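You operate a simulated robot arm through the tools that you are given. There is no shell and no other tool.

You run a simulated robot arm. Do the job below in one go: nothing can be reset, and whatever is moved stays where it is left.

TASK
Set the grey fixture's stop to LONG, seat the black cleat and tap both lips flat.
Fine: tighten the hand nut; use the black mallet and put it back; the other cleats stay. Set down upright: black mallet.

The check looks at the end state, three seconds after you hand in, the way a careful person would. Anything else that was tipped, shoved, dropped, spilled or broken makes it a failure.

THE ROBOT
A 7-joint arm with a three-finger gripper, fixed in place. Base frame: the origin is on the floor under the middle of its stand, x ahead of it, y to its left, z up; the work surface is at about z = 820. Readings come in mm, degrees, newtons and seconds.
It reaches about 1342 mm from its shoulder. Its first joint turns from -166.0 to 166.0 degrees. Payload 2.69 kg.
The TCP is the grasp point between the finger pads, 30 mm short of the fingertips. In the tool frame z runs along the fingers and y along their closing line. The gripper opens to 128 mm; its body begins 117 mm behind the TCP.
Orientation is told as [roll, pitch, yaw] about the base's x, y, z axes, in that order, counted from this pose: with the fingers straight down and closing along the base's y, the tool's x points along the base's -x, its y along +y and its z along -z.

THE INTERFACE
- The arm moves only by the tool jog_arm. Its argument "increments" is a list of rows, each a list of 7 numbers: the shift along the base's x, y, z in mm, then the turn, a rotation vector about the base's x, y, z in degrees, then the finger opening in mm, from 0 to 128. In form: [[dx, dy, dz, rx, ry, rz, hand], ...]. A call has 1 to 20 rows; each row is the pose to reach, as a shift and turn from the pose commanded when the call began. A row lasts 0.2 s, in which the tool goes at most 50 mm and 8.6 degrees; a call with a longer step from one row to the next is refused whole, and so is a gripper value outside its range. Where a pose cannot be reached the arm comes as near as it can. A force on the tool above 90 N (or 10 N above the force at the start of the call, whichever is more), or a blocked arm, ends the call early, and 0.2 s more pass. Each finger travels about 127 mm/s and halts on what it meets, pressing with about 28 N; the grip force reading is that of the motor and also rises with nothing between the fingers. The clock runs only during rows and for 0.2 s after the last one: add rows that repeat a pose to give the fingers time. It gives the time, the measured TCP pose, the force on the tool (base axes), the opening and the grip force at its end, in the units of the frame above (readings bear some noise), with the torque about the TCP (base axes, N m) and any sound that the robot's microphone picked up.
- Cameras (640 x 400 px; columns grow to the right, rows downward): "scene" is fixed at [48.7, -498, 1579.1]; the picture's right is [0.53, -0.85, 0.00], its down [-0.47, -0.30, -0.83] and it looks along [0.70, 0.44, -0.56] (base axes); focal length 336 px, centre (320, 200). "wrist" rides on the gripper at [58, 54, -131] in the tool frame; the picture's right is [-0.68, 0.74, 0.00], its down [-0.62, -0.57, -0.55] and it looks along [-0.40, -0.37, 0.84] (tool axes); focal length 234 px, centre (320, 200). There is no depth. A picture from a camera that has moved, and an enlarged one, comes with that camera's place and axes in the base frame and with its lens.
- grab_frame(camera): a new picture of that camera. No time passes.
- raise_lower(by): moves the trunk up (or, below 0, down) by that many mm; the arm rides with it, the base frame stays. It gives what a move gives, with no picture.
- close_up(camera, box): a new picture of the part [left, top, right, bottom] of that camera's present view, enlarged. No time passes.
- job_done(): hands the job in; it is judged then, once.

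Places have to be worked out from the pictures, the camera data and where the tool is seen. Open the gripper and draw the arm clear of the work before you hand the job in, unless the task says otherwise.

The tools are called by a JSON object that holds its "method" and its "body". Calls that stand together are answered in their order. jog_arm: Moves the arm, as the interface text tells. Its arguments: {"type":"object","properties":{"increments":{"type":"array","items":{"type":"array","items":{"type":"number"}}}},"required":["increments"]} The other tools are called the same way: raise_lower (by) moves the trunk up or down; grab_frame (camera) takes a picture; close_up (camera, box) takes an enlarged picture of a part of a camera's view; job_done () hands the job in.

At the start:

```text
clock: 0.0
tcp_pos: [739.6, 306.4, 1200.3]
orientation: [0.0, 0.0, 0.1]
ft_force: [-0.5, -0.1, 0.7]
ft_torque: [0.02, 0.05, -0.02]
finger_gap: 128.1
grip_force: 0.1
trunk travel left (down, up): [-150.0, 200.0]
```

scene: 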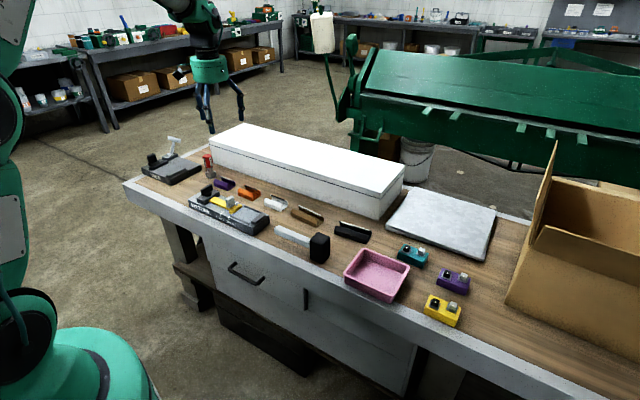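
wrist: 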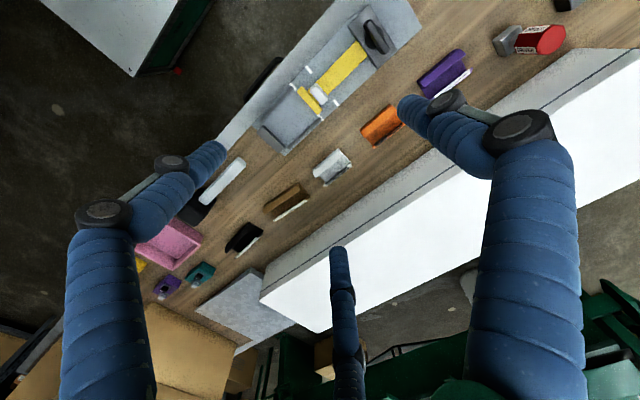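

I begin by looking closer at the bench: the fixtures at the left, the cleats, and the mallet.

{"method": "close_up", "body": {"camera": "scene", "box": [120, 120, 280, 220]}}

{"method": "close_up", "body": {"camera": "scene", "box": [180, 170, 280, 240]}}

{"method": "close_up", "body": {"camera": "scene", "box": [260, 190, 420, 290]}}

{"method": "close_up", "body": {"camera": "wrist", "box": [220, 0, 460, 150]}}

{"method": "close_up", "body": {"camera": "wrist", "box": [130, 130, 370, 280]}}

```text
4.00 times, centred on (200, 170) of scene
camera zoom: at [48.7, -498.0, 1579.1], right [0.53, -0.85, 0.0], down [-0.47, -0.3, -0.83], along [0.7, 0.44, -0.56], focal length 1342 px, centre (800, 320)
```

zoom: 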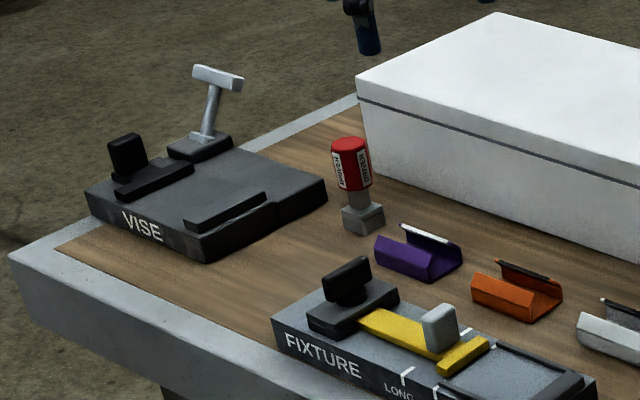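

```text
5.71 times, centred on (230, 205) of scene
camera zoom: at [48.7, -498.0, 1579.1], right [0.53, -0.85, 0.0], down [-0.47, -0.3, -0.83], along [0.7, 0.44, -0.56], focal length 1918 px, centre (834, 171)
```

zoom: 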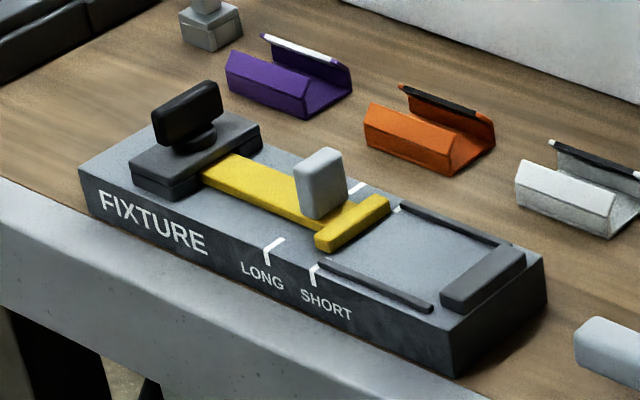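

```text
4.00 times, centred on (340, 240) of scene
camera zoom: at [48.7, -498.0, 1579.1], right [0.53, -0.85, 0.0], down [-0.47, -0.3, -0.83], along [0.7, 0.44, -0.56], focal length 1342 px, centre (240, 40)
```

zoom: 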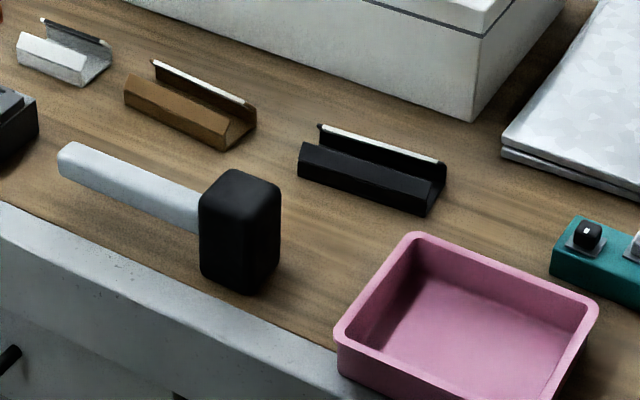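

```text
2.67 times, centred on (340, 75) of wrist
camera zoom: at [681.1, 360.3, 1330.2], right [0.68, 0.74, 0.0], down [0.62, -0.57, 0.55], along [0.4, -0.37, -0.84], focal length 624 px, centre (267, 533)
```

zoom: 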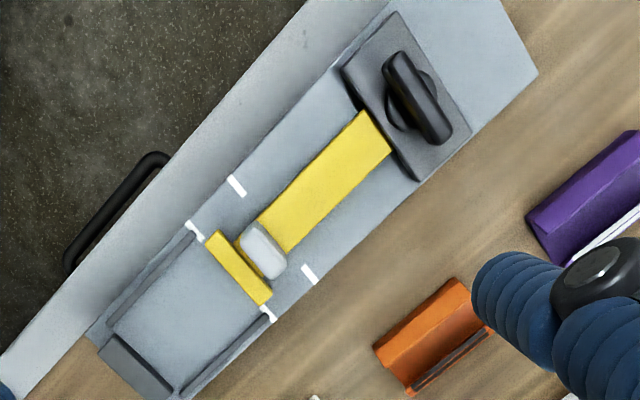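

```text
2.67 times, centred on (250, 205) of wrist
camera zoom: at [681.1, 360.3, 1330.2], right [0.68, 0.74, 0.0], down [0.62, -0.57, 0.55], along [0.4, -0.37, -0.84], focal length 624 px, centre (507, 187)
```

zoom: 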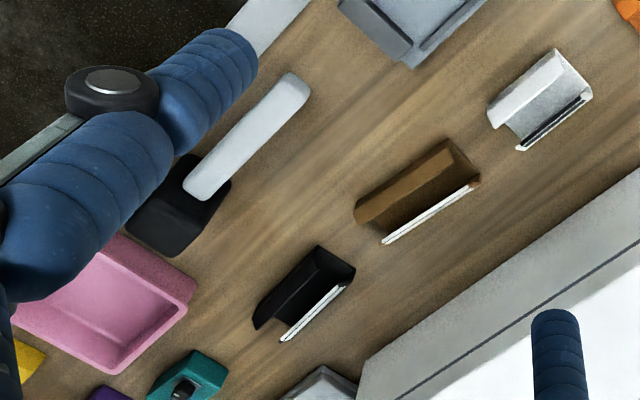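

The grey FIXTURE lies along y at about x 686–770, y 175–510, top near z 855, with its yellow stop at SHORT. The black cleat is near (870,-118) and the mallet near (715,0). I move the hand over to view the fixture from closer up.

{"method": "jog_arm", "body": {"increments": [[-16, 19, -29, 0, 0, 0, 128], [-32, 38, -58, 0, 0, 0, 128], [-48, 56, -88, 0, 0, 0, 128], [-64, 75, -117, 0, 0, 0, 128], [-80, 94, -147, 0, 0, 0, 128], [-97, 112, -176, 0, 0, 0, 128]]}}

{"method": "grab_frame", "body": {"camera": "wrist"}}

{"method": "grab_frame", "body": {"camera": "scene"}}

```text
clock: 1.4
tcp_pos: [641.5, 419.8, 1024.0]
orientation: [0.0, -0.1, 0.1]
ft_force: [0.0, -1.2, -1.2]
ft_torque: [0.0, -0.01, 0.01]
finger_gap: 128.1
grip_force: 0.0
trunk travel left (down, up): [-150.0, 200.0]
```

```text
taken
camera wrist: at [583.5, 472.8, 1155.2], right [0.68, 0.74, 0.0], down [0.62, -0.57, 0.55], along [0.4, -0.37, -0.84], focal length 234 px, centre (320, 200)
```

wrist: 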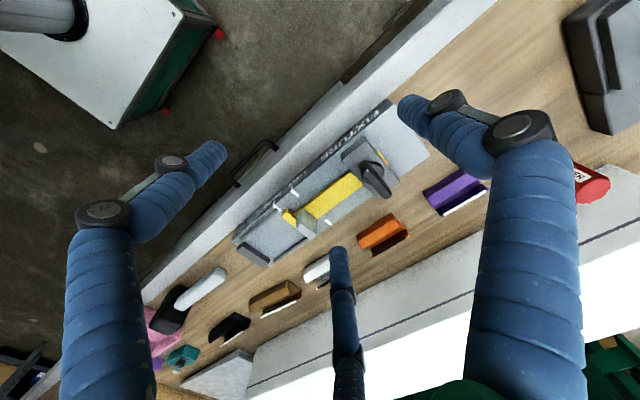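

```text
taken
```

scene: 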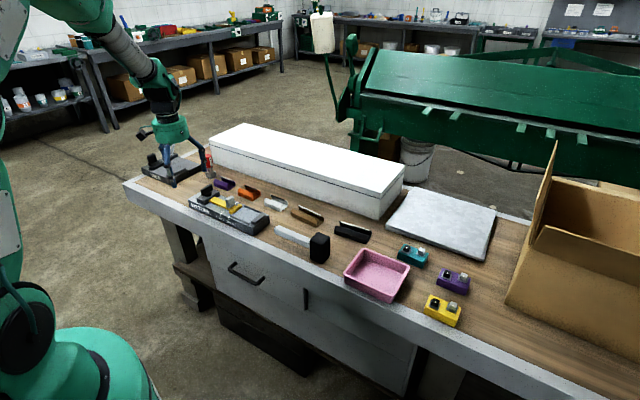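

{"method": "close_up", "body": {"camera": "wrist", "box": [220, 90, 440, 270]}}

{"method": "close_up", "body": {"camera": "wrist", "box": [140, 240, 340, 380]}}

```text
2.22 times, centred on (330, 180) of wrist
camera zoom: at [583.5, 472.8, 1155.2], right [0.68, 0.74, 0.0], down [0.62, -0.57, 0.55], along [0.4, -0.37, -0.84], focal length 520 px, centre (298, 244)
```

zoom: 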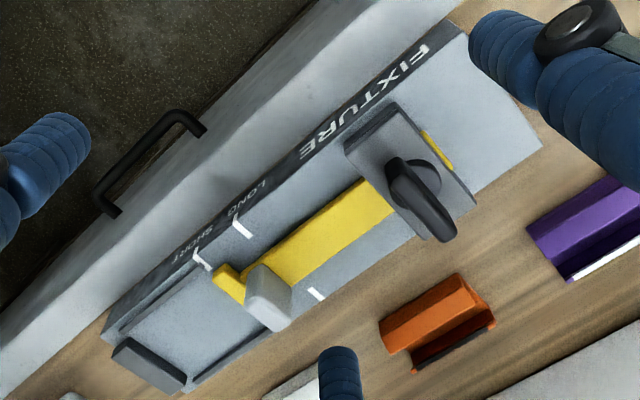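

```text
2.86 times, centred on (240, 310) of wrist
camera zoom: at [583.5, 472.8, 1155.2], right [0.68, 0.74, 0.0], down [0.62, -0.57, 0.55], along [0.4, -0.37, -0.84], focal length 669 px, centre (549, -114)
```

zoom: 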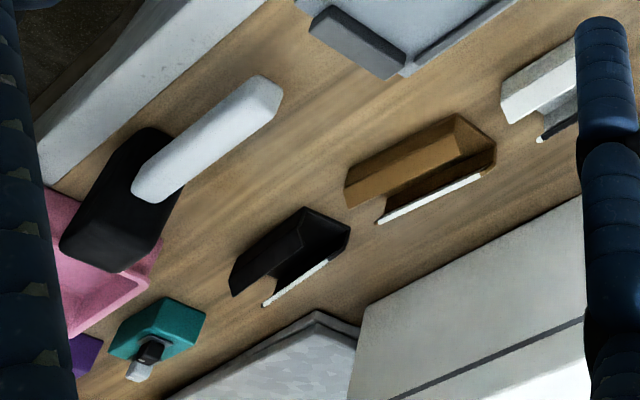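

The LONG marks work out at y≈322 and SHORT at y≈282, and the stop face sits at SHORT. Before touching anything I close the hand in free air to see how the three fingers move.

{"method": "jog_arm", "body": {"increments": [[0, 0, 0, 0, 0, 0, 60], [0, 0, 0, 0, 0, 0, 60], [0, 0, 0, 0, 0, 0, 60]]}}

{"method": "grab_frame", "body": {"camera": "wrist"}}

{"method": "jog_arm", "body": {"increments": [[0, 0, 0, 0, 0, 0, 0], [0, 0, 0, 0, 0, 0, 0], [0, 0, 0, 0, 0, 0, 0]]}}

{"method": "grab_frame", "body": {"camera": "wrist"}}

```text
clock: 2.2
tcp_pos: [641.6, 419.3, 1025.1]
orientation: [0.0, 0.2, 0.0]
ft_force: [0.2, -0.1, -0.2]
ft_torque: [-0.05, -0.02, 0.02]
finger_gap: 60.2
grip_force: 0.0
trunk travel left (down, up): [-150.0, 200.0]
```

```text
taken
camera wrist: at [583.5, 472.6, 1155.3], right [0.68, 0.74, 0.0], down [0.62, -0.56, 0.55], along [0.4, -0.37, -0.84], focal length 234 px, centre (320, 200)
```

wrist: 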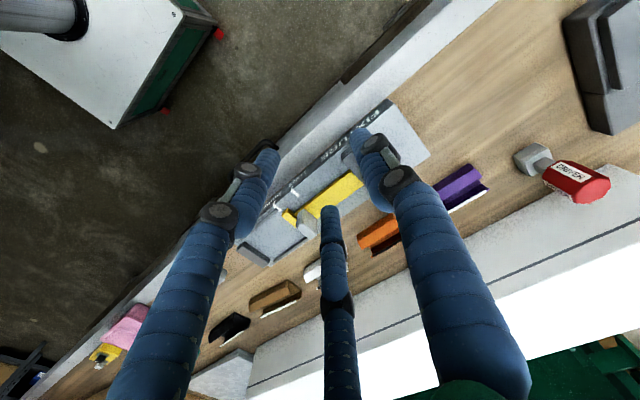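

```text
clock: 3.0
tcp_pos: [641.9, 418.9, 1025.6]
orientation: [0.1, 0.0, 0.0]
ft_force: [-0.2, -0.7, 1.0]
ft_torque: [-0.01, -0.01, 0.01]
finger_gap: 2.0
grip_force: 28.3
trunk travel left (down, up): [-150.0, 200.0]
```

```text
taken
camera wrist: at [583.4, 472.6, 1155.4], right [0.68, 0.74, 0.0], down [0.62, -0.57, 0.55], along [0.4, -0.37, -0.84], focal length 234 px, centre (320, 200)
```

wrist: 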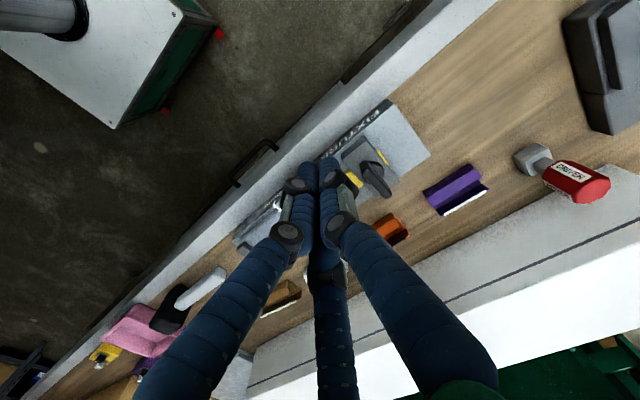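

The fingers close radially like a three-jaw chuck (one at +y, two at ±x/−y). Now I zoom hard on the stop, the nut, the cleat and the mallet to get shapes and positions.

{"method": "close_up", "body": {"camera": "scene", "box": [190, 178, 238, 208]}}

{"method": "close_up", "body": {"camera": "scene", "box": [222, 190, 278, 240]}}

{"method": "close_up", "body": {"camera": "scene", "box": [328, 215, 376, 248]}}

{"method": "close_up", "body": {"camera": "scene", "box": [270, 220, 338, 268]}}

```text
13.33 times, centred on (214, 193) of scene
camera zoom: at [48.7, -498.0, 1579.1], right [0.53, -0.85, 0.0], down [-0.47, -0.3, -0.83], along [0.7, 0.44, -0.56], focal length 4475 px, centre (1733, 293)
```

zoom: 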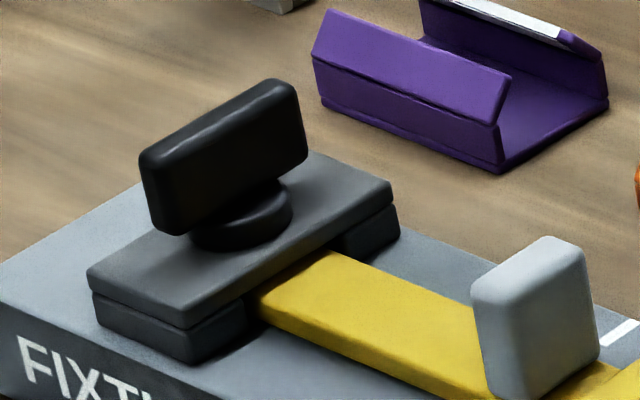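

```text
8.00 times, centred on (250, 215) of scene
camera zoom: at [48.7, -498.0, 1579.1], right [0.53, -0.85, 0.0], down [-0.47, -0.3, -0.83], along [0.7, 0.44, -0.56], focal length 2685 px, centre (880, 80)
```

zoom: 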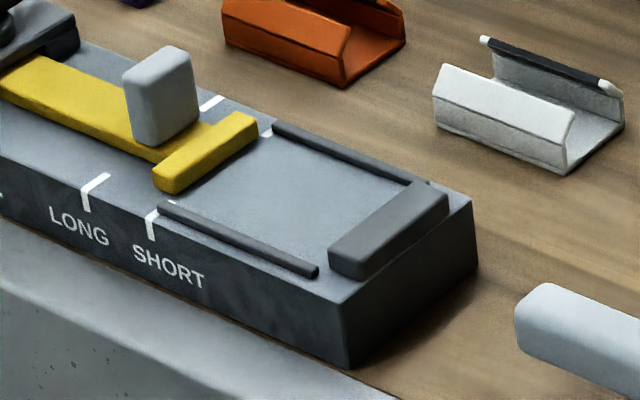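

```text
12.12 times, centred on (352, 232) of scene
camera zoom: at [48.7, -498.0, 1579.1], right [0.53, -0.85, 0.0], down [-0.47, -0.3, -0.83], along [0.7, 0.44, -0.56], focal length 4068 px, centre (-68, -182)
```

zoom: 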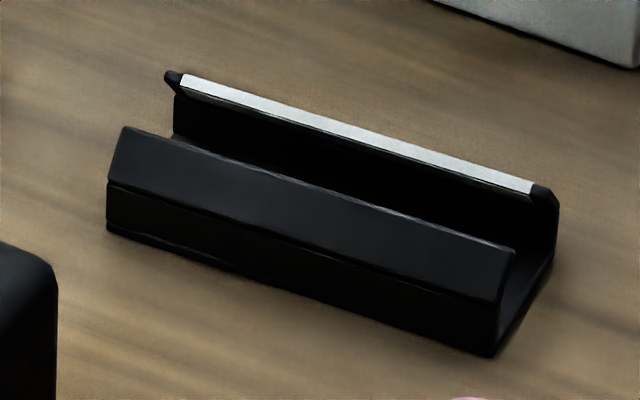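

```text
8.33 times, centred on (304, 244) of scene
camera zoom: at [48.7, -498.0, 1579.1], right [0.53, -0.85, 0.0], down [-0.47, -0.3, -0.83], along [0.7, 0.44, -0.56], focal length 2797 px, centre (453, -167)
```

zoom: 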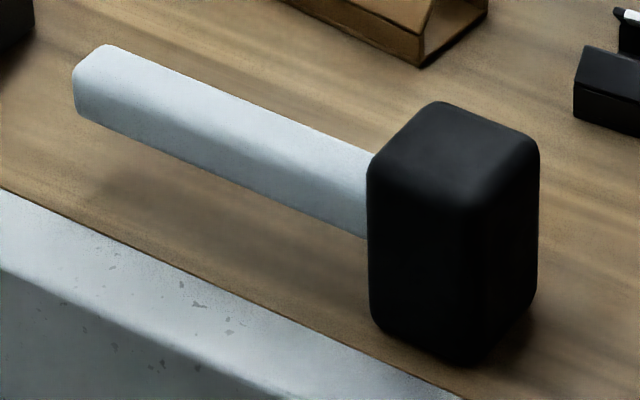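

Now I move above the stop's grey tab (about (728,312)) with the fingers opened, to fix its position with the wrist camera.

{"method": "jog_arm", "body": {"increments": [[29, -36, 0, 0, 0, 0, 60], [58, -72, -10, 0, 0, 0, 100], [86, -107, -25, 0, 0, 0, 100], [86, -107, -25, 0, 0, 0, 100]]}}

{"method": "grab_frame", "body": {"camera": "wrist"}}

{"method": "close_up", "body": {"camera": "wrist", "box": [240, 60, 400, 160]}}

```text
clock: 4.0
tcp_pos: [726.5, 311.1, 999.4]
orientation: [0.0, 0.0, -0.1]
ft_force: [0.0, 0.1, 0.4]
ft_torque: [0.07, 0.05, -0.01]
finger_gap: 100.0
grip_force: 0.1
trunk travel left (down, up): [-150.0, 200.0]
```

```text
taken
camera wrist: at [668.9, 364.7, 1129.3], right [0.68, 0.74, 0.0], down [0.62, -0.57, 0.55], along [0.4, -0.37, -0.84], focal length 234 px, centre (320, 200)
```

wrist: 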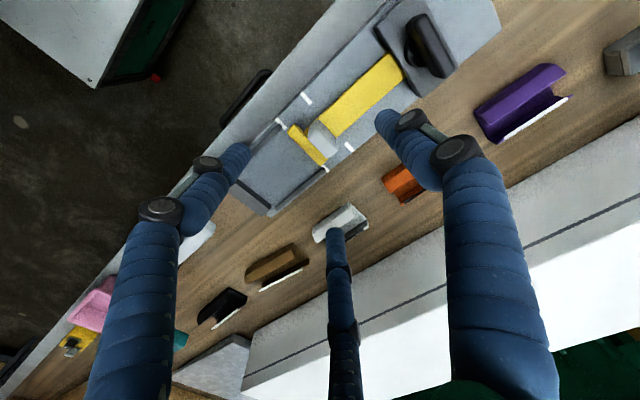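

```text
4.00 times, centred on (320, 110) of wrist
camera zoom: at [668.9, 364.7, 1129.3], right [0.68, 0.74, 0.0], down [0.62, -0.57, 0.55], along [0.4, -0.37, -0.84], focal length 937 px, centre (320, 560)
```

zoom: 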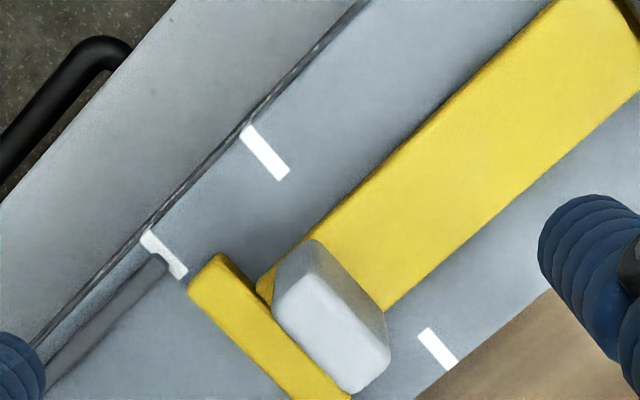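

The tab spans about x 714–742, y 308–321, top near z 905; the stop face is at y≈283 and must go to ≈323 (+40 mm). I lower the open fingers around the tab.

{"method": "jog_arm", "body": {"increments": [[1, 1, -35, 0, 0, 0, 80], [2, 2, -70, 0, 0, 0, 80], [2.5, 2.5, -96, 0, 0, 0, 80], [2.5, 2.5, -96, 0, 0, 0, 80]]}}

{"method": "grab_frame", "body": {"camera": "wrist"}}

{"method": "close_up", "body": {"camera": "scene", "box": [190, 160, 270, 220]}}

```text
clock: 5.0
tcp_pos: [729.3, 316.5, 904.3]
orientation: [0.0, 0.0, 0.0]
ft_force: [0.0, -0.5, 0.1]
ft_torque: [-0.02, 0.0, -0.02]
finger_gap: 80.3
grip_force: 0.2
trunk travel left (down, up): [-150.0, 200.0]
```

```text
taken
camera wrist: at [671.7, 369.4, 1033.9], right [0.68, 0.74, 0.0], down [0.62, -0.56, 0.55], along [0.4, -0.37, -0.84], focal length 234 px, centre (320, 200)
```

wrist: 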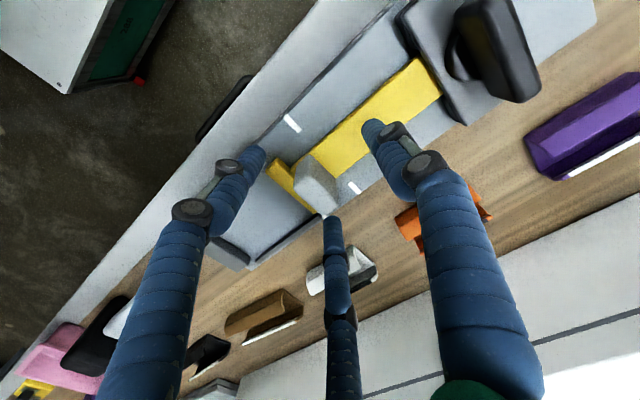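

```text
6.67 times, centred on (230, 190) of scene
camera zoom: at [48.7, -498.0, 1579.1], right [0.53, -0.85, 0.0], down [-0.47, -0.3, -0.83], along [0.7, 0.44, -0.56], focal length 2237 px, centre (920, 267)
```

zoom: 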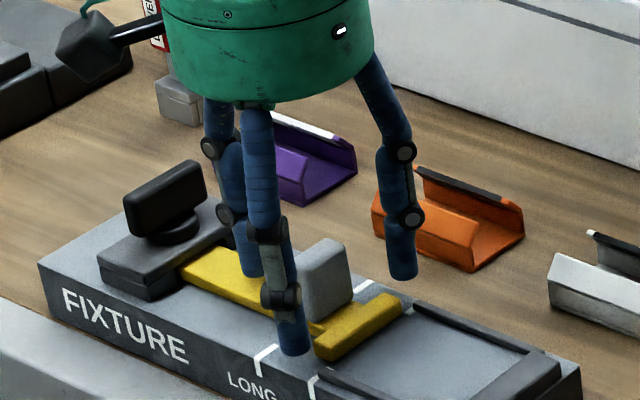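

{"method": "close_up", "body": {"camera": "wrist", "box": [240, 110, 400, 230]}}

```text
3.33 times, centred on (320, 170) of wrist
camera zoom: at [671.7, 369.4, 1033.9], right [0.68, 0.74, 0.0], down [0.62, -0.56, 0.55], along [0.4, -0.37, -0.84], focal length 781 px, centre (320, 300)
```

zoom: 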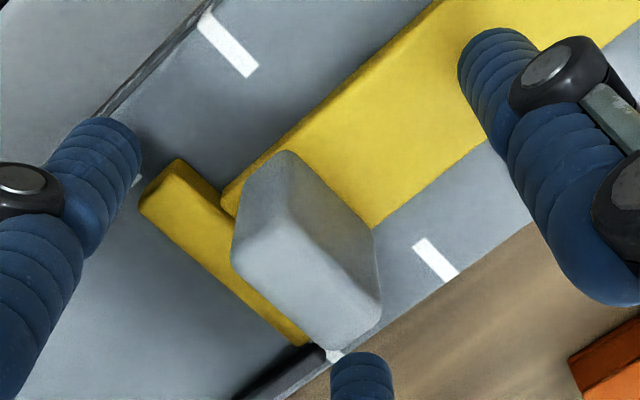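

The tab centre reads about (729.5, 312.5), so I shift 3.5 mm toward −y and close on it gently.

{"method": "jog_arm", "body": {"increments": [[0, -3.5, -1, 0, 0, 0, 60], [0, -3.5, -1, 0, 0, 0, 40], [0, -3.5, -1, 0, 0, 0, 20], [0, -3.5, -1, 0, 0, 0, 10], [0, -3.5, -1, 0, 0, 0, 10]]}}

{"method": "close_up", "body": {"camera": "wrist", "box": [240, 110, 400, 230]}}

{"method": "close_up", "body": {"camera": "scene", "box": [190, 160, 270, 220]}}

```text
clock: 6.2
tcp_pos: [730.2, 312.6, 903.5]
orientation: [0.0, -0.1, 0.1]
ft_force: [0.9, -0.2, -0.8]
ft_torque: [0.08, -0.1, 0.12]
finger_gap: 24.9
grip_force: 45.6
trunk travel left (down, up): [-150.0, 200.0]
```

```text
3.33 times, centred on (320, 170) of wrist
camera zoom: at [672.0, 365.4, 1033.1], right [0.68, 0.74, 0.0], down [0.62, -0.56, 0.55], along [0.4, -0.37, -0.84], focal length 781 px, centre (320, 300)
```

zoom: 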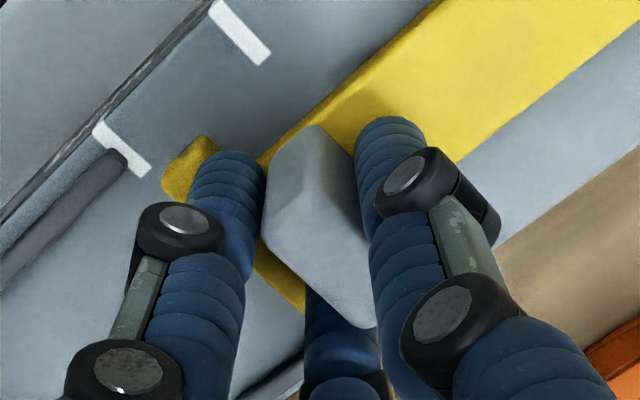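

```text
6.67 times, centred on (230, 190) of scene
camera zoom: at [48.7, -498.0, 1579.1], right [0.53, -0.85, 0.0], down [-0.47, -0.3, -0.83], along [0.7, 0.44, -0.56], focal length 2237 px, centre (920, 267)
```

zoom: 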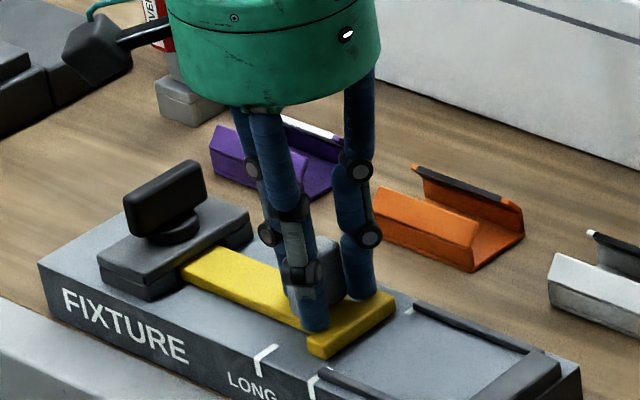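

The grip is on and the stop already crept about 3 mm, so the slide is free. I draw it +30 mm toward LONG and then check.

{"method": "jog_arm", "body": {"increments": [[0, 6, 0, 0, 0, 0, 10], [0, 12, 0, 0, 0, 0, 10], [0, 18, 0, 0, 0, 0, 10], [0, 24, 0, 0, 0, 0, 10], [0, 30, 0, 0, 0, 0, 10], [0, 30, 0, 0, 0, 0, 10]]}}

{"method": "close_up", "body": {"camera": "wrist", "box": [240, 110, 400, 230]}}

{"method": "close_up", "body": {"camera": "scene", "box": [190, 160, 270, 220]}}

```text
clock: 7.6
tcp_pos: [731.0, 340.6, 902.4]
orientation: [0.0, 0.1, 0.1]
ft_force: [-2.9, 1.7, 6.4]
ft_torque: [0.13, 0.26, -0.13]
finger_gap: 24.9
grip_force: 44.8
trunk travel left (down, up): [-150.0, 200.0]
```

```text
3.33 times, centred on (320, 170) of wrist
camera zoom: at [672.0, 394.4, 1033.1], right [0.68, 0.74, 0.0], down [0.62, -0.56, 0.55], along [0.4, -0.37, -0.84], focal length 781 px, centre (320, 300)
```

zoom: 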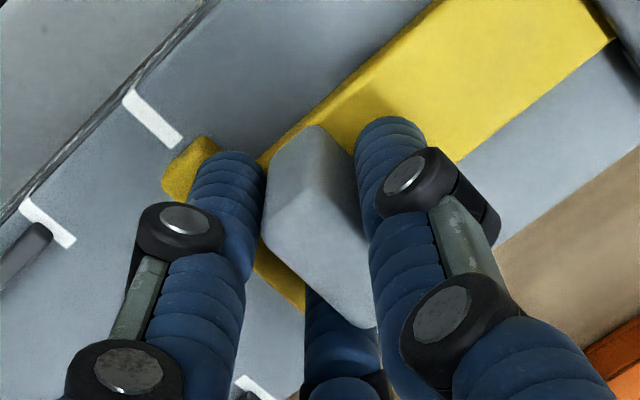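

```text
6.67 times, centred on (230, 190) of scene
camera zoom: at [48.7, -498.0, 1579.1], right [0.53, -0.85, 0.0], down [-0.47, -0.3, -0.83], along [0.7, 0.44, -0.56], focal length 2237 px, centre (920, 267)
```

zoom: 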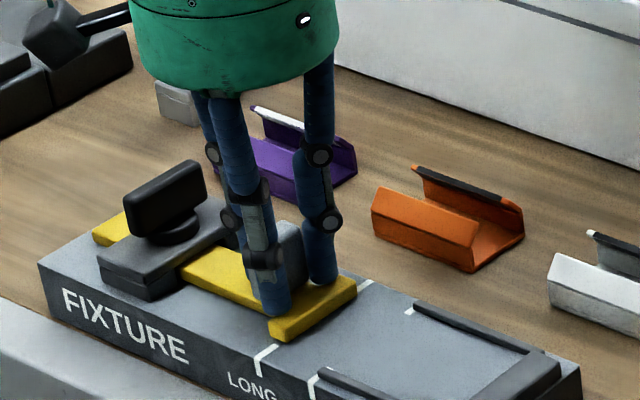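

The face is at about y=316 and the LONG mark at ≈322; I go another 6 mm and check the alignment.

{"method": "jog_arm", "body": {"increments": [[0, 2, 0, 0, 0, 0, 10], [0, 4, 0, 0, 0, 0, 10], [0, 6, 0, 0, 0, 0, 10], [0, 6, 0, 0, 0, 0, 10]]}}

{"method": "close_up", "body": {"camera": "scene", "box": [216, 190, 256, 215]}}

{"method": "close_up", "body": {"camera": "wrist", "box": [240, 110, 400, 230]}}

```text
clock: 8.6
tcp_pos: [729.6, 346.7, 903.5]
orientation: [0.0, 0.0, 0.1]
ft_force: [-7.3, -0.3, 9.0]
ft_torque: [0.05, 0.41, 0.26]
finger_gap: 25.2
grip_force: 45.0
trunk travel left (down, up): [-150.0, 200.0]
```

```text
16.00 times, centred on (236, 202) of scene
camera zoom: at [48.7, -498.0, 1579.1], right [0.53, -0.85, 0.0], down [-0.47, -0.3, -0.83], along [0.7, 0.44, -0.56], focal length 5370 px, centre (1664, 160)
```

zoom: 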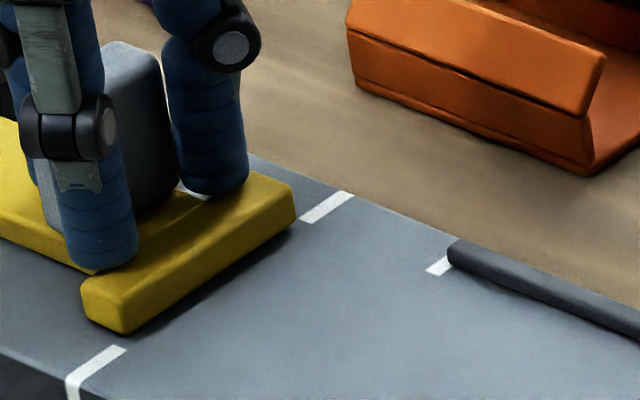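

```text
3.33 times, centred on (320, 170) of wrist
camera zoom: at [671.9, 400.2, 1033.0], right [0.68, 0.74, 0.0], down [0.62, -0.56, 0.55], along [0.4, -0.37, -0.84], focal length 781 px, centre (320, 300)
```

zoom: 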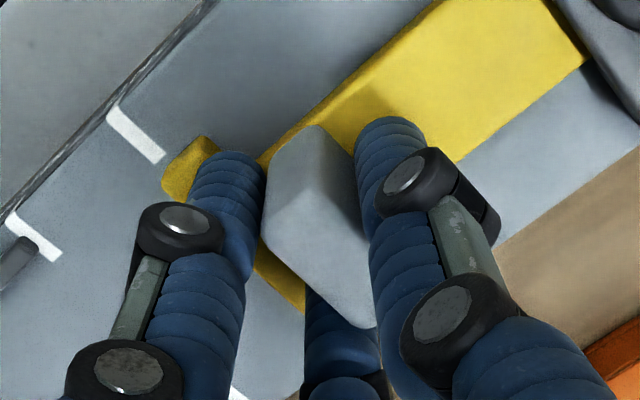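

The stop face now looks level with the LONG marks. I release, lift straight up and compare from the same relative viewpoint as before.

{"method": "jog_arm", "body": {"increments": [[0, 0, 0, 0, 0, 0, 40], [0, 0, 0, 0, 0, 0, 80], [0, 0, 0, 0, 0, 0, 90], [0, 2, 40, 0, 0, 0, 100], [0, 4, 80, 0, 0, 0, 100], [-1, 5, 96, 0, 0, 0, 100], [-1, 5, 96, 0, 0, 0, 100]]}}

{"method": "grab_frame", "body": {"camera": "wrist"}}

{"method": "close_up", "body": {"camera": "wrist", "box": [240, 60, 400, 160]}}

{"method": "close_up", "body": {"camera": "scene", "box": [216, 190, 256, 215]}}

```text
clock: 10.2
tcp_pos: [729.0, 351.3, 997.6]
orientation: [0.1, 0.0, 0.0]
ft_force: [0.7, -0.4, 0.6]
ft_torque: [0.02, -0.02, 0.01]
finger_gap: 99.7
grip_force: 0.0
trunk travel left (down, up): [-150.0, 200.0]
```

```text
taken
camera wrist: at [670.5, 404.2, 1128.8], right [0.68, 0.74, 0.0], down [0.62, -0.56, 0.55], along [0.4, -0.37, -0.84], focal length 234 px, centre (320, 200)
```

wrist: 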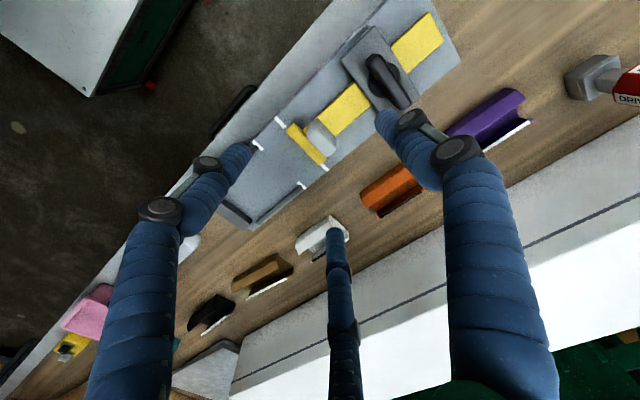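

```text
4.00 times, centred on (320, 110) of wrist
camera zoom: at [670.5, 404.2, 1128.8], right [0.68, 0.74, 0.0], down [0.62, -0.56, 0.55], along [0.4, -0.37, -0.84], focal length 937 px, centre (320, 560)
```

zoom: 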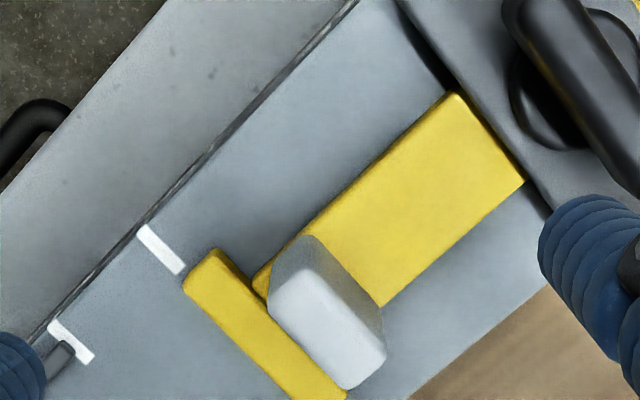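

```text
16.00 times, centred on (236, 202) of scene
camera zoom: at [48.7, -498.0, 1579.1], right [0.53, -0.85, 0.0], down [-0.47, -0.3, -0.83], along [0.7, 0.44, -0.56], focal length 5370 px, centre (1664, 160)
```

zoom: 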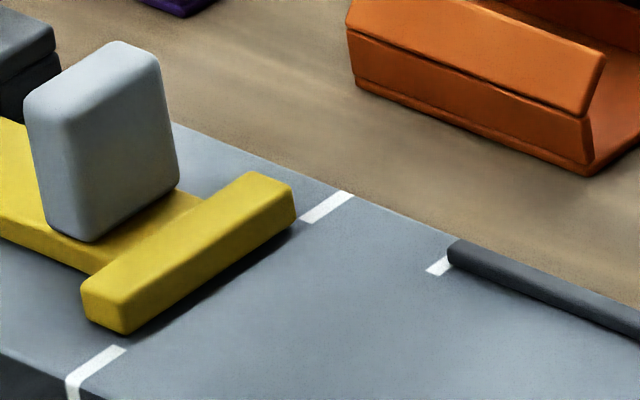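

The stop sits in the same relation to the LONG mark as it had to SHORT. Next I zoom on the hand nut to get its centre and wing direction.

{"method": "close_up", "body": {"camera": "wrist", "box": [320, 0, 480, 120]}}

{"method": "close_up", "body": {"camera": "scene", "box": [190, 172, 230, 202]}}

```text
3.33 times, centred on (400, 60) of wrist
camera zoom: at [670.5, 404.2, 1128.8], right [0.68, 0.74, 0.0], down [0.62, -0.56, 0.55], along [0.4, -0.37, -0.84], focal length 781 px, centre (53, 667)
```

zoom: 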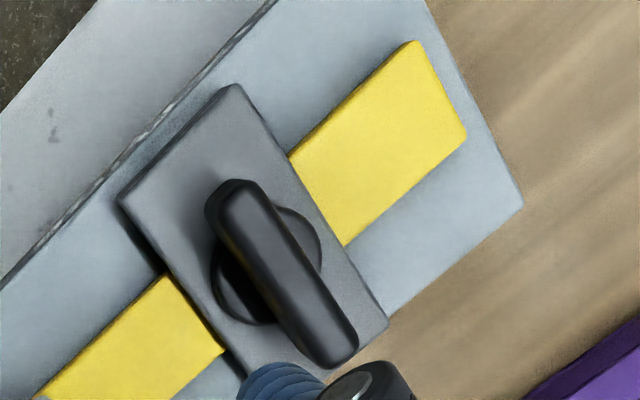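

```text
13.33 times, centred on (210, 187) of scene
camera zoom: at [48.7, -498.0, 1579.1], right [0.53, -0.85, 0.0], down [-0.47, -0.3, -0.83], along [0.7, 0.44, -0.56], focal length 4475 px, centre (1787, 373)
```

zoom: 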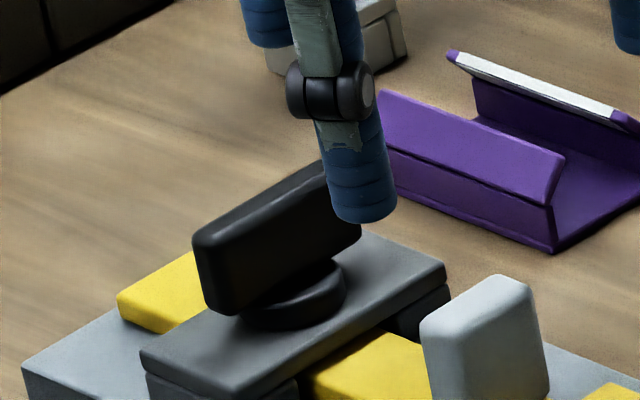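

The nut axis is at about (727.5, 430), its wing lies along x, spanning z≈893–919. I move over it and come down with the fingers opened.

{"method": "jog_arm", "body": {"increments": [[-1, 26, 0, 0, 0, 0, 80], [-1, 53, 0, 0, 0, 0, 80], [-1.5, 79, 0, 0, 0, 0, 80], [-1.5, 79, -25, 0, 0, 0, 80], [-1.5, 79, -50, 0, 0, 0, 80], [-1.5, 79, -50, 0, 0, 0, 80]]}}

{"method": "close_up", "body": {"camera": "wrist", "box": [240, 100, 400, 220]}}

{"method": "close_up", "body": {"camera": "scene", "box": [180, 152, 244, 200]}}

```text
clock: 11.6
tcp_pos: [728.9, 430.6, 949.1]
orientation: [0.0, 0.0, 0.0]
ft_force: [0.0, 0.5, 0.0]
ft_torque: [0.01, 0.05, 0.0]
finger_gap: 79.8
grip_force: 0.0
trunk travel left (down, up): [-150.0, 200.0]
```

```text
3.33 times, centred on (320, 160) of wrist
camera zoom: at [671.0, 484.2, 1078.7], right [0.68, 0.74, 0.0], down [0.62, -0.56, 0.55], along [0.4, -0.37, -0.84], focal length 781 px, centre (320, 333)
```

zoom: 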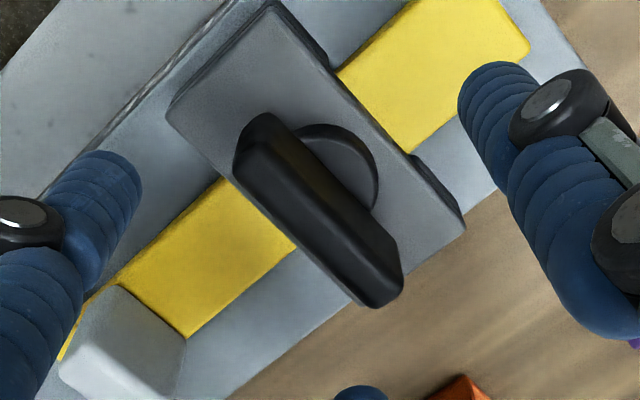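

```text
8.33 times, centred on (212, 176) of scene
camera zoom: at [48.7, -498.0, 1579.1], right [0.53, -0.85, 0.0], down [-0.47, -0.3, -0.83], along [0.7, 0.44, -0.56], focal length 2797 px, centre (1220, 400)
```

zoom: 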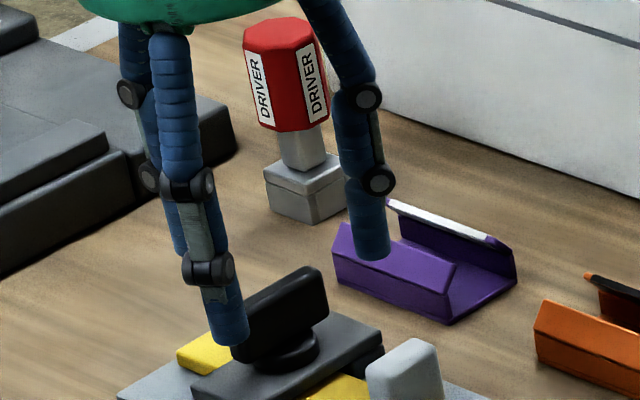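

The wing centre reads about (727, 432) with its axis along x. I trim the position, descend to z≈925 and close on the wing.

{"method": "jog_arm", "body": {"increments": [[-2, 1.5, -12, 0, 0, 0, 80], [-2, 1.5, -23, 0, 0, 0, 80], [-2, 1.5, -23, 0, 0, 0, 55], [-2, 1.5, -23, 0, 0, 0, 30], [-2, 1.5, -23, 0, 0, 0, 10], [-2, 1.5, -23, 0, 0, 0, 5], [-2, 1.5, -23, 0, 0, 0, 5]]}}

{"method": "close_up", "body": {"camera": "wrist", "box": [240, 100, 400, 220]}}

{"method": "close_up", "body": {"camera": "scene", "box": [180, 162, 228, 198]}}

```text
clock: 13.2
tcp_pos: [725.9, 426.5, 923.2]
orientation: [-0.1, 0.2, 0.0]
ft_force: [4.9, -59.3, -4.7]
ft_torque: [-1.46, -0.23, -0.25]
finger_gap: 27.9
grip_force: 17.3
trunk travel left (down, up): [-150.0, 200.0]
```

```text
3.33 times, centred on (320, 160) of wrist
camera zoom: at [668.8, 481.4, 1053.8], right [0.68, 0.74, 0.0], down [0.62, -0.56, 0.55], along [0.4, -0.37, -0.84], focal length 781 px, centre (320, 333)
```

zoom: 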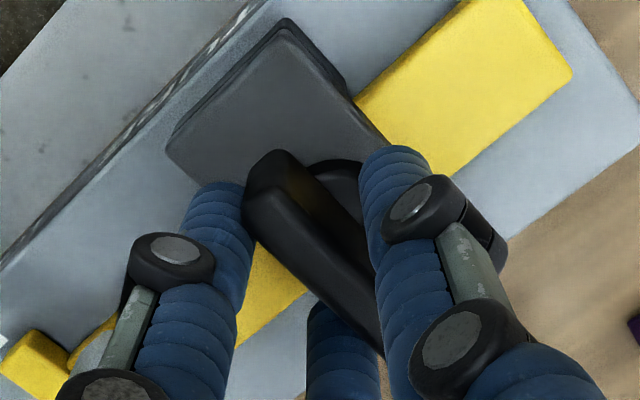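

```text
11.11 times, centred on (204, 180) of scene
camera zoom: at [48.7, -498.0, 1579.1], right [0.53, -0.85, 0.0], down [-0.47, -0.3, -0.83], along [0.7, 0.44, -0.56], focal length 3729 px, centre (1609, 422)
```

zoom: 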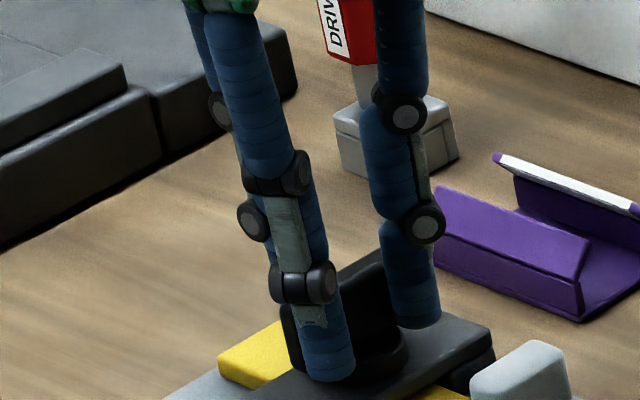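

The two rear fingers touched first and push the arm back (−59 N in y), so the wing sits off-centre for this grip. I shift 6 mm toward −y so that the single finger takes up the other face.

{"method": "jog_arm", "body": {"increments": [[0, -2, 0, 0, 0, 0, 5], [0, -4, 0, 0, 0, 0, 5], [0, -6, 0, 0, 0, 0, 5], [0, -6, 0, 0, 0, 0, 5], [0, -6, 0, 0, 0, 0, 5]]}}

{"method": "close_up", "body": {"camera": "wrist", "box": [240, 100, 400, 220]}}

```text
clock: 14.4
tcp_pos: [726.4, 426.4, 925.0]
orientation: [0.1, -0.1, -0.1]
ft_force: [-1.4, -18.6, -4.4]
ft_torque: [-0.41, 0.18, -0.03]
finger_gap: 20.5
grip_force: 45.1
trunk travel left (down, up): [-150.0, 200.0]
```

```text
3.33 times, centred on (320, 160) of wrist
camera zoom: at [668.2, 479.0, 1055.7], right [0.68, 0.74, 0.0], down [0.62, -0.57, 0.55], along [0.4, -0.37, -0.84], focal length 781 px, centre (320, 333)
```

zoom: 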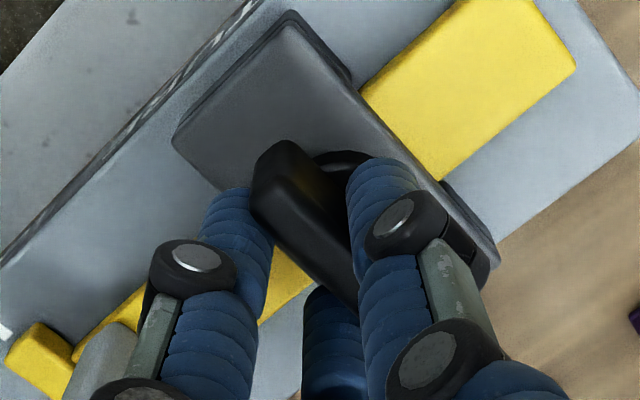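

Now the grip is balanced (gap 20.5). I turn clockwise (seen from above) in small steps, following the arc around the nut axis.

{"method": "jog_arm", "body": {"increments": [[-0.7, 0, 0, 0, 0, -7, 5], [-1.3, 0.2, 0, 0, 0, -14, 5], [-2.0, 0.4, 0, 0, 0, -21, 5], [-2.6, 0.6, 0, 0, 0, -28, 5], [-3.2, 1.0, 0, 0, 0, -35, 5], [-3.2, 1.0, 0, 0, 0, -35, 5]]}}

{"method": "close_up", "body": {"camera": "wrist", "box": [240, 100, 400, 220]}}

{"method": "close_up", "body": {"camera": "scene", "box": [180, 162, 244, 210]}}

```text
clock: 15.8
tcp_pos: [724.5, 428.6, 925.3]
orientation: [0.0, -0.1, -35.0]
ft_force: [5.4, 12.3, -2.5]
ft_torque: [0.44, -0.05, 0.1]
finger_gap: 20.5
grip_force: 44.9
trunk travel left (down, up): [-150.0, 200.0]
```

```text
3.33 times, centred on (320, 160) of wrist
camera zoom: at [707.5, 505.8, 1055.7], right [0.98, 0.21, 0.0], down [0.18, -0.82, 0.55], along [0.12, -0.54, -0.84], focal length 781 px, centre (320, 333)
```

zoom: 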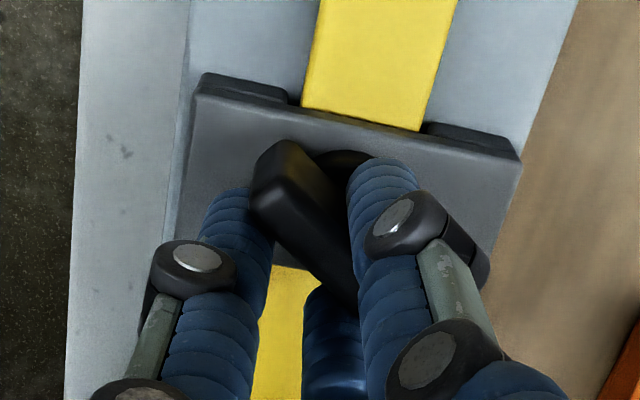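

```text
8.33 times, centred on (212, 186) of scene
camera zoom: at [48.7, -498.0, 1579.1], right [0.53, -0.85, 0.0], down [-0.47, -0.3, -0.83], along [0.7, 0.44, -0.56], focal length 2797 px, centre (1220, 317)
```

zoom: 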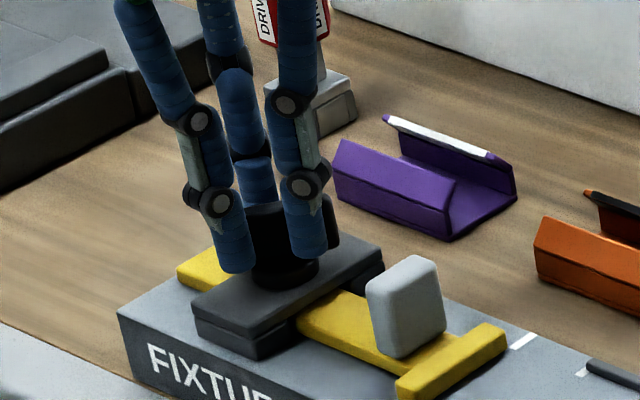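

The nut turns with the hand at little torque. I go on turning clockwise and watch the torque about z.

{"method": "jog_arm", "body": {"increments": [[-0.5, 0.5, 0, 0, 0, -8, 5], [-1.0, 1.0, 0, 0, 0, -16, 5], [-1.5, 1.7, 0, 0, 0, -24, 5], [-1.9, 2.4, 0, 0, 0, -32, 5], [-2.1, 3.1, 0, 0, 0, -40, 5], [-2.1, 3.1, 0, 0, 0, -40, 5]]}}

{"method": "close_up", "body": {"camera": "wrist", "box": [240, 100, 400, 220]}}

```text
clock: 17.2
tcp_pos: [723.4, 432.3, 924.9]
orientation: [0.2, 0.2, -75.1]
ft_force: [39.5, 30.5, 2.3]
ft_torque: [0.18, -1.02, 0.26]
finger_gap: 20.3
grip_force: 45.1
trunk travel left (down, up): [-150.0, 200.0]
```

```text
3.33 times, centred on (320, 160) of wrist
camera zoom: at [761.1, 502.4, 1056.0], right [0.89, -0.46, 0.0], down [-0.39, -0.74, 0.55], along [-0.25, -0.48, -0.84], focal length 781 px, centre (320, 333)
```

zoom: 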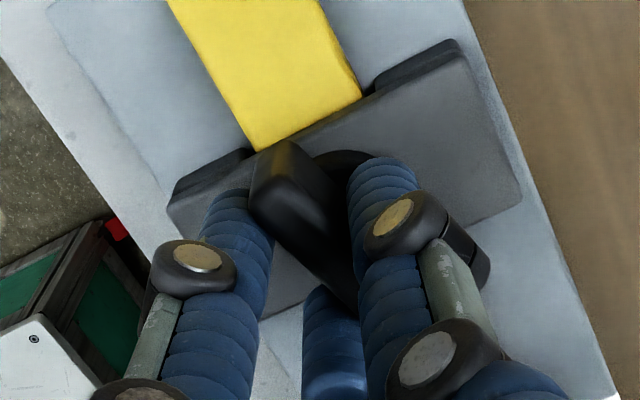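

The side force tells me the axis is really near (729.7, 430.5); torque about it is still about zero. I continue clockwise along the corrected arc.

{"method": "jog_arm", "body": {"increments": [[2.1, 2.2, 0, 0, 0, 0, 5], [2.4, 3.1, 0, 0, 0, -8, 5], [2.8, 3.9, 0, 0, 0, -16, 5], [3.3, 4.6, 0, 0, 0, -24, 5], [4.0, 5.3, 0, 0, 0, -32, 5], [4.7, 5.9, 0, 0, 0, -40, 5], [4.7, 5.9, 0, 0, 0, -40, 5]]}}

{"method": "close_up", "body": {"camera": "wrist", "box": [240, 100, 400, 220]}}

```text
clock: 18.8
tcp_pos: [720.0, 435.2, 925.2]
orientation: [-0.1, -0.2, -114.9]
ft_force: [-25.9, 5.8, 27.3]
ft_torque: [0.7, 0.52, 4.95]
finger_gap: 32.4
grip_force: 44.7
trunk travel left (down, up): [-150.0, 200.0]
```

```text
3.33 times, centred on (320, 160) of wrist
camera zoom: at [795.1, 465.9, 1054.5], right [0.38, -0.92, 0.0], down [-0.77, -0.32, 0.55], along [-0.51, -0.21, -0.83], focal length 781 px, centre (320, 333)
```

zoom: 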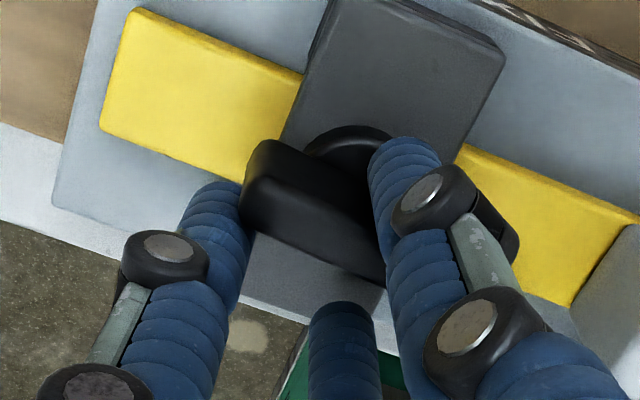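

The torque about z has risen to about 5 N·m and the wing stopped near 100° clockwise, so the nut is tight. I open the fingers straight away and lift to check.

{"method": "jog_arm", "body": {"increments": [[0, 0, 0, 0, 0, 0, 55], [0, 0, 0, 0, 0, 0, 80], [0, 0, 0, 0, 0, 0, 90], [0, 0, 35, 0, 0, 0, 90], [0, 0, 75, 0, 0, 0, 90], [0, 0, 110, 0, 0, 0, 90], [0, 0, 110, 0, 0, 0, 90]]}}

{"method": "grab_frame", "body": {"camera": "wrist"}}

{"method": "close_up", "body": {"camera": "scene", "box": [180, 165, 260, 225]}}

```text
clock: 20.4
tcp_pos: [727.2, 434.3, 1036.0]
orientation: [0.1, 0.1, -115.0]
ft_force: [0.1, -0.8, -0.5]
ft_torque: [-0.02, 0.01, -0.01]
finger_gap: 90.0
grip_force: 0.0
trunk travel left (down, up): [-150.0, 200.0]
```

```text
taken
camera wrist: at [801.6, 464.5, 1166.5], right [0.38, -0.92, 0.0], down [-0.77, -0.32, 0.55], along [-0.51, -0.21, -0.84], focal length 234 px, centre (320, 200)
```

wrist: 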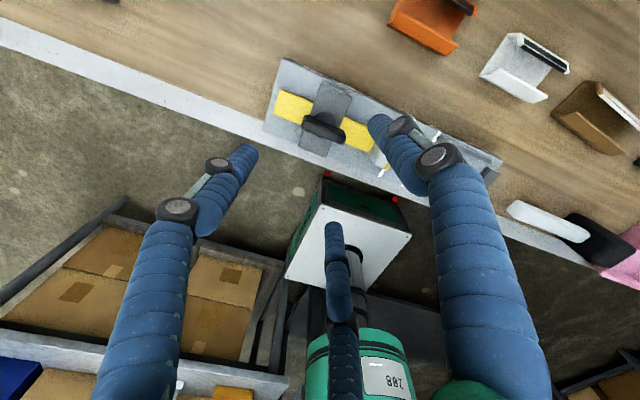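

```text
6.67 times, centred on (220, 195) of scene
camera zoom: at [48.7, -498.0, 1579.1], right [0.53, -0.85, 0.0], down [-0.47, -0.3, -0.83], along [0.7, 0.44, -0.56], focal length 2237 px, centre (987, 233)
```

zoom: 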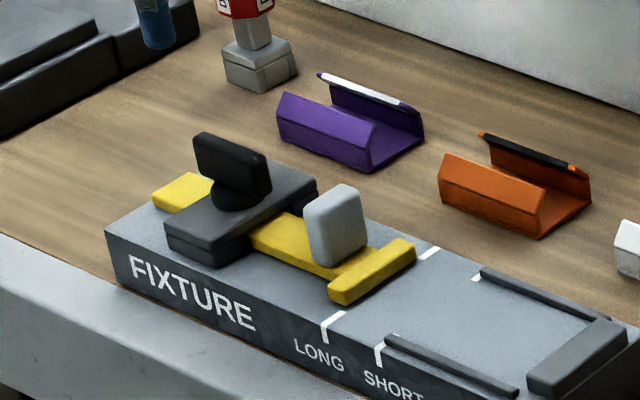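

The stop is still on LONG and the wing has turned about a right angle clockwise. I now view the pocket from above with the hand at yaw −90 to measure the rails and end plate.

{"method": "jog_arm", "body": {"increments": [[1, -43, -10, 0, 0, 6, 90], [2, -87, -20, 0, 0, 12, 90], [3, -130, -30, 0, 0, 18, 90], [3, -174, -35, 0, 0, 25, 90], [3, -174, -35, 0, 0, 25, 90]]}}

{"method": "grab_frame", "body": {"camera": "wrist"}}

{"method": "close_up", "body": {"camera": "wrist", "box": [230, 60, 410, 180]}}

```text
clock: 21.6
tcp_pos: [729.9, 260.1, 999.6]
orientation: [0.0, 0.0, -89.8]
ft_force: [0.2, -0.3, -0.3]
ft_torque: [0.04, -0.01, 0.01]
finger_gap: 90.2
grip_force: 0.0
trunk travel left (down, up): [-150.0, 200.0]
```

```text
taken
camera wrist: at [783.8, 319.1, 1130.3], right [0.74, -0.68, 0.0], down [-0.56, -0.62, 0.55], along [-0.37, -0.4, -0.84], focal length 234 px, centre (320, 200)
```

wrist: 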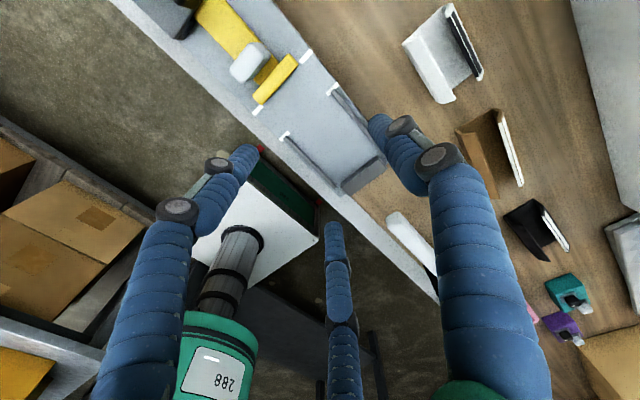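

```text
3.33 times, centred on (320, 120) of wrist
camera zoom: at [783.8, 319.1, 1130.3], right [0.74, -0.68, 0.0], down [-0.56, -0.62, 0.55], along [-0.37, -0.4, -0.84], focal length 781 px, centre (320, 467)
```

zoom: 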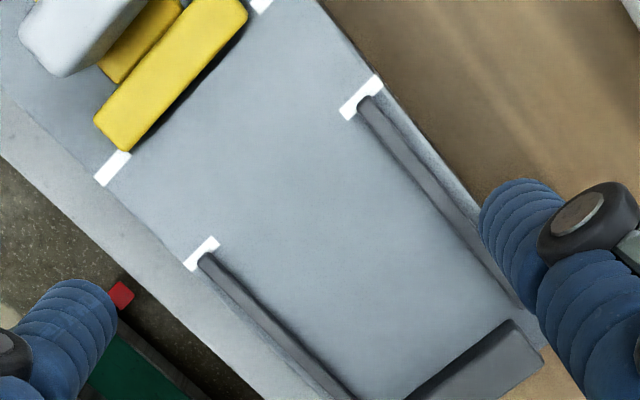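

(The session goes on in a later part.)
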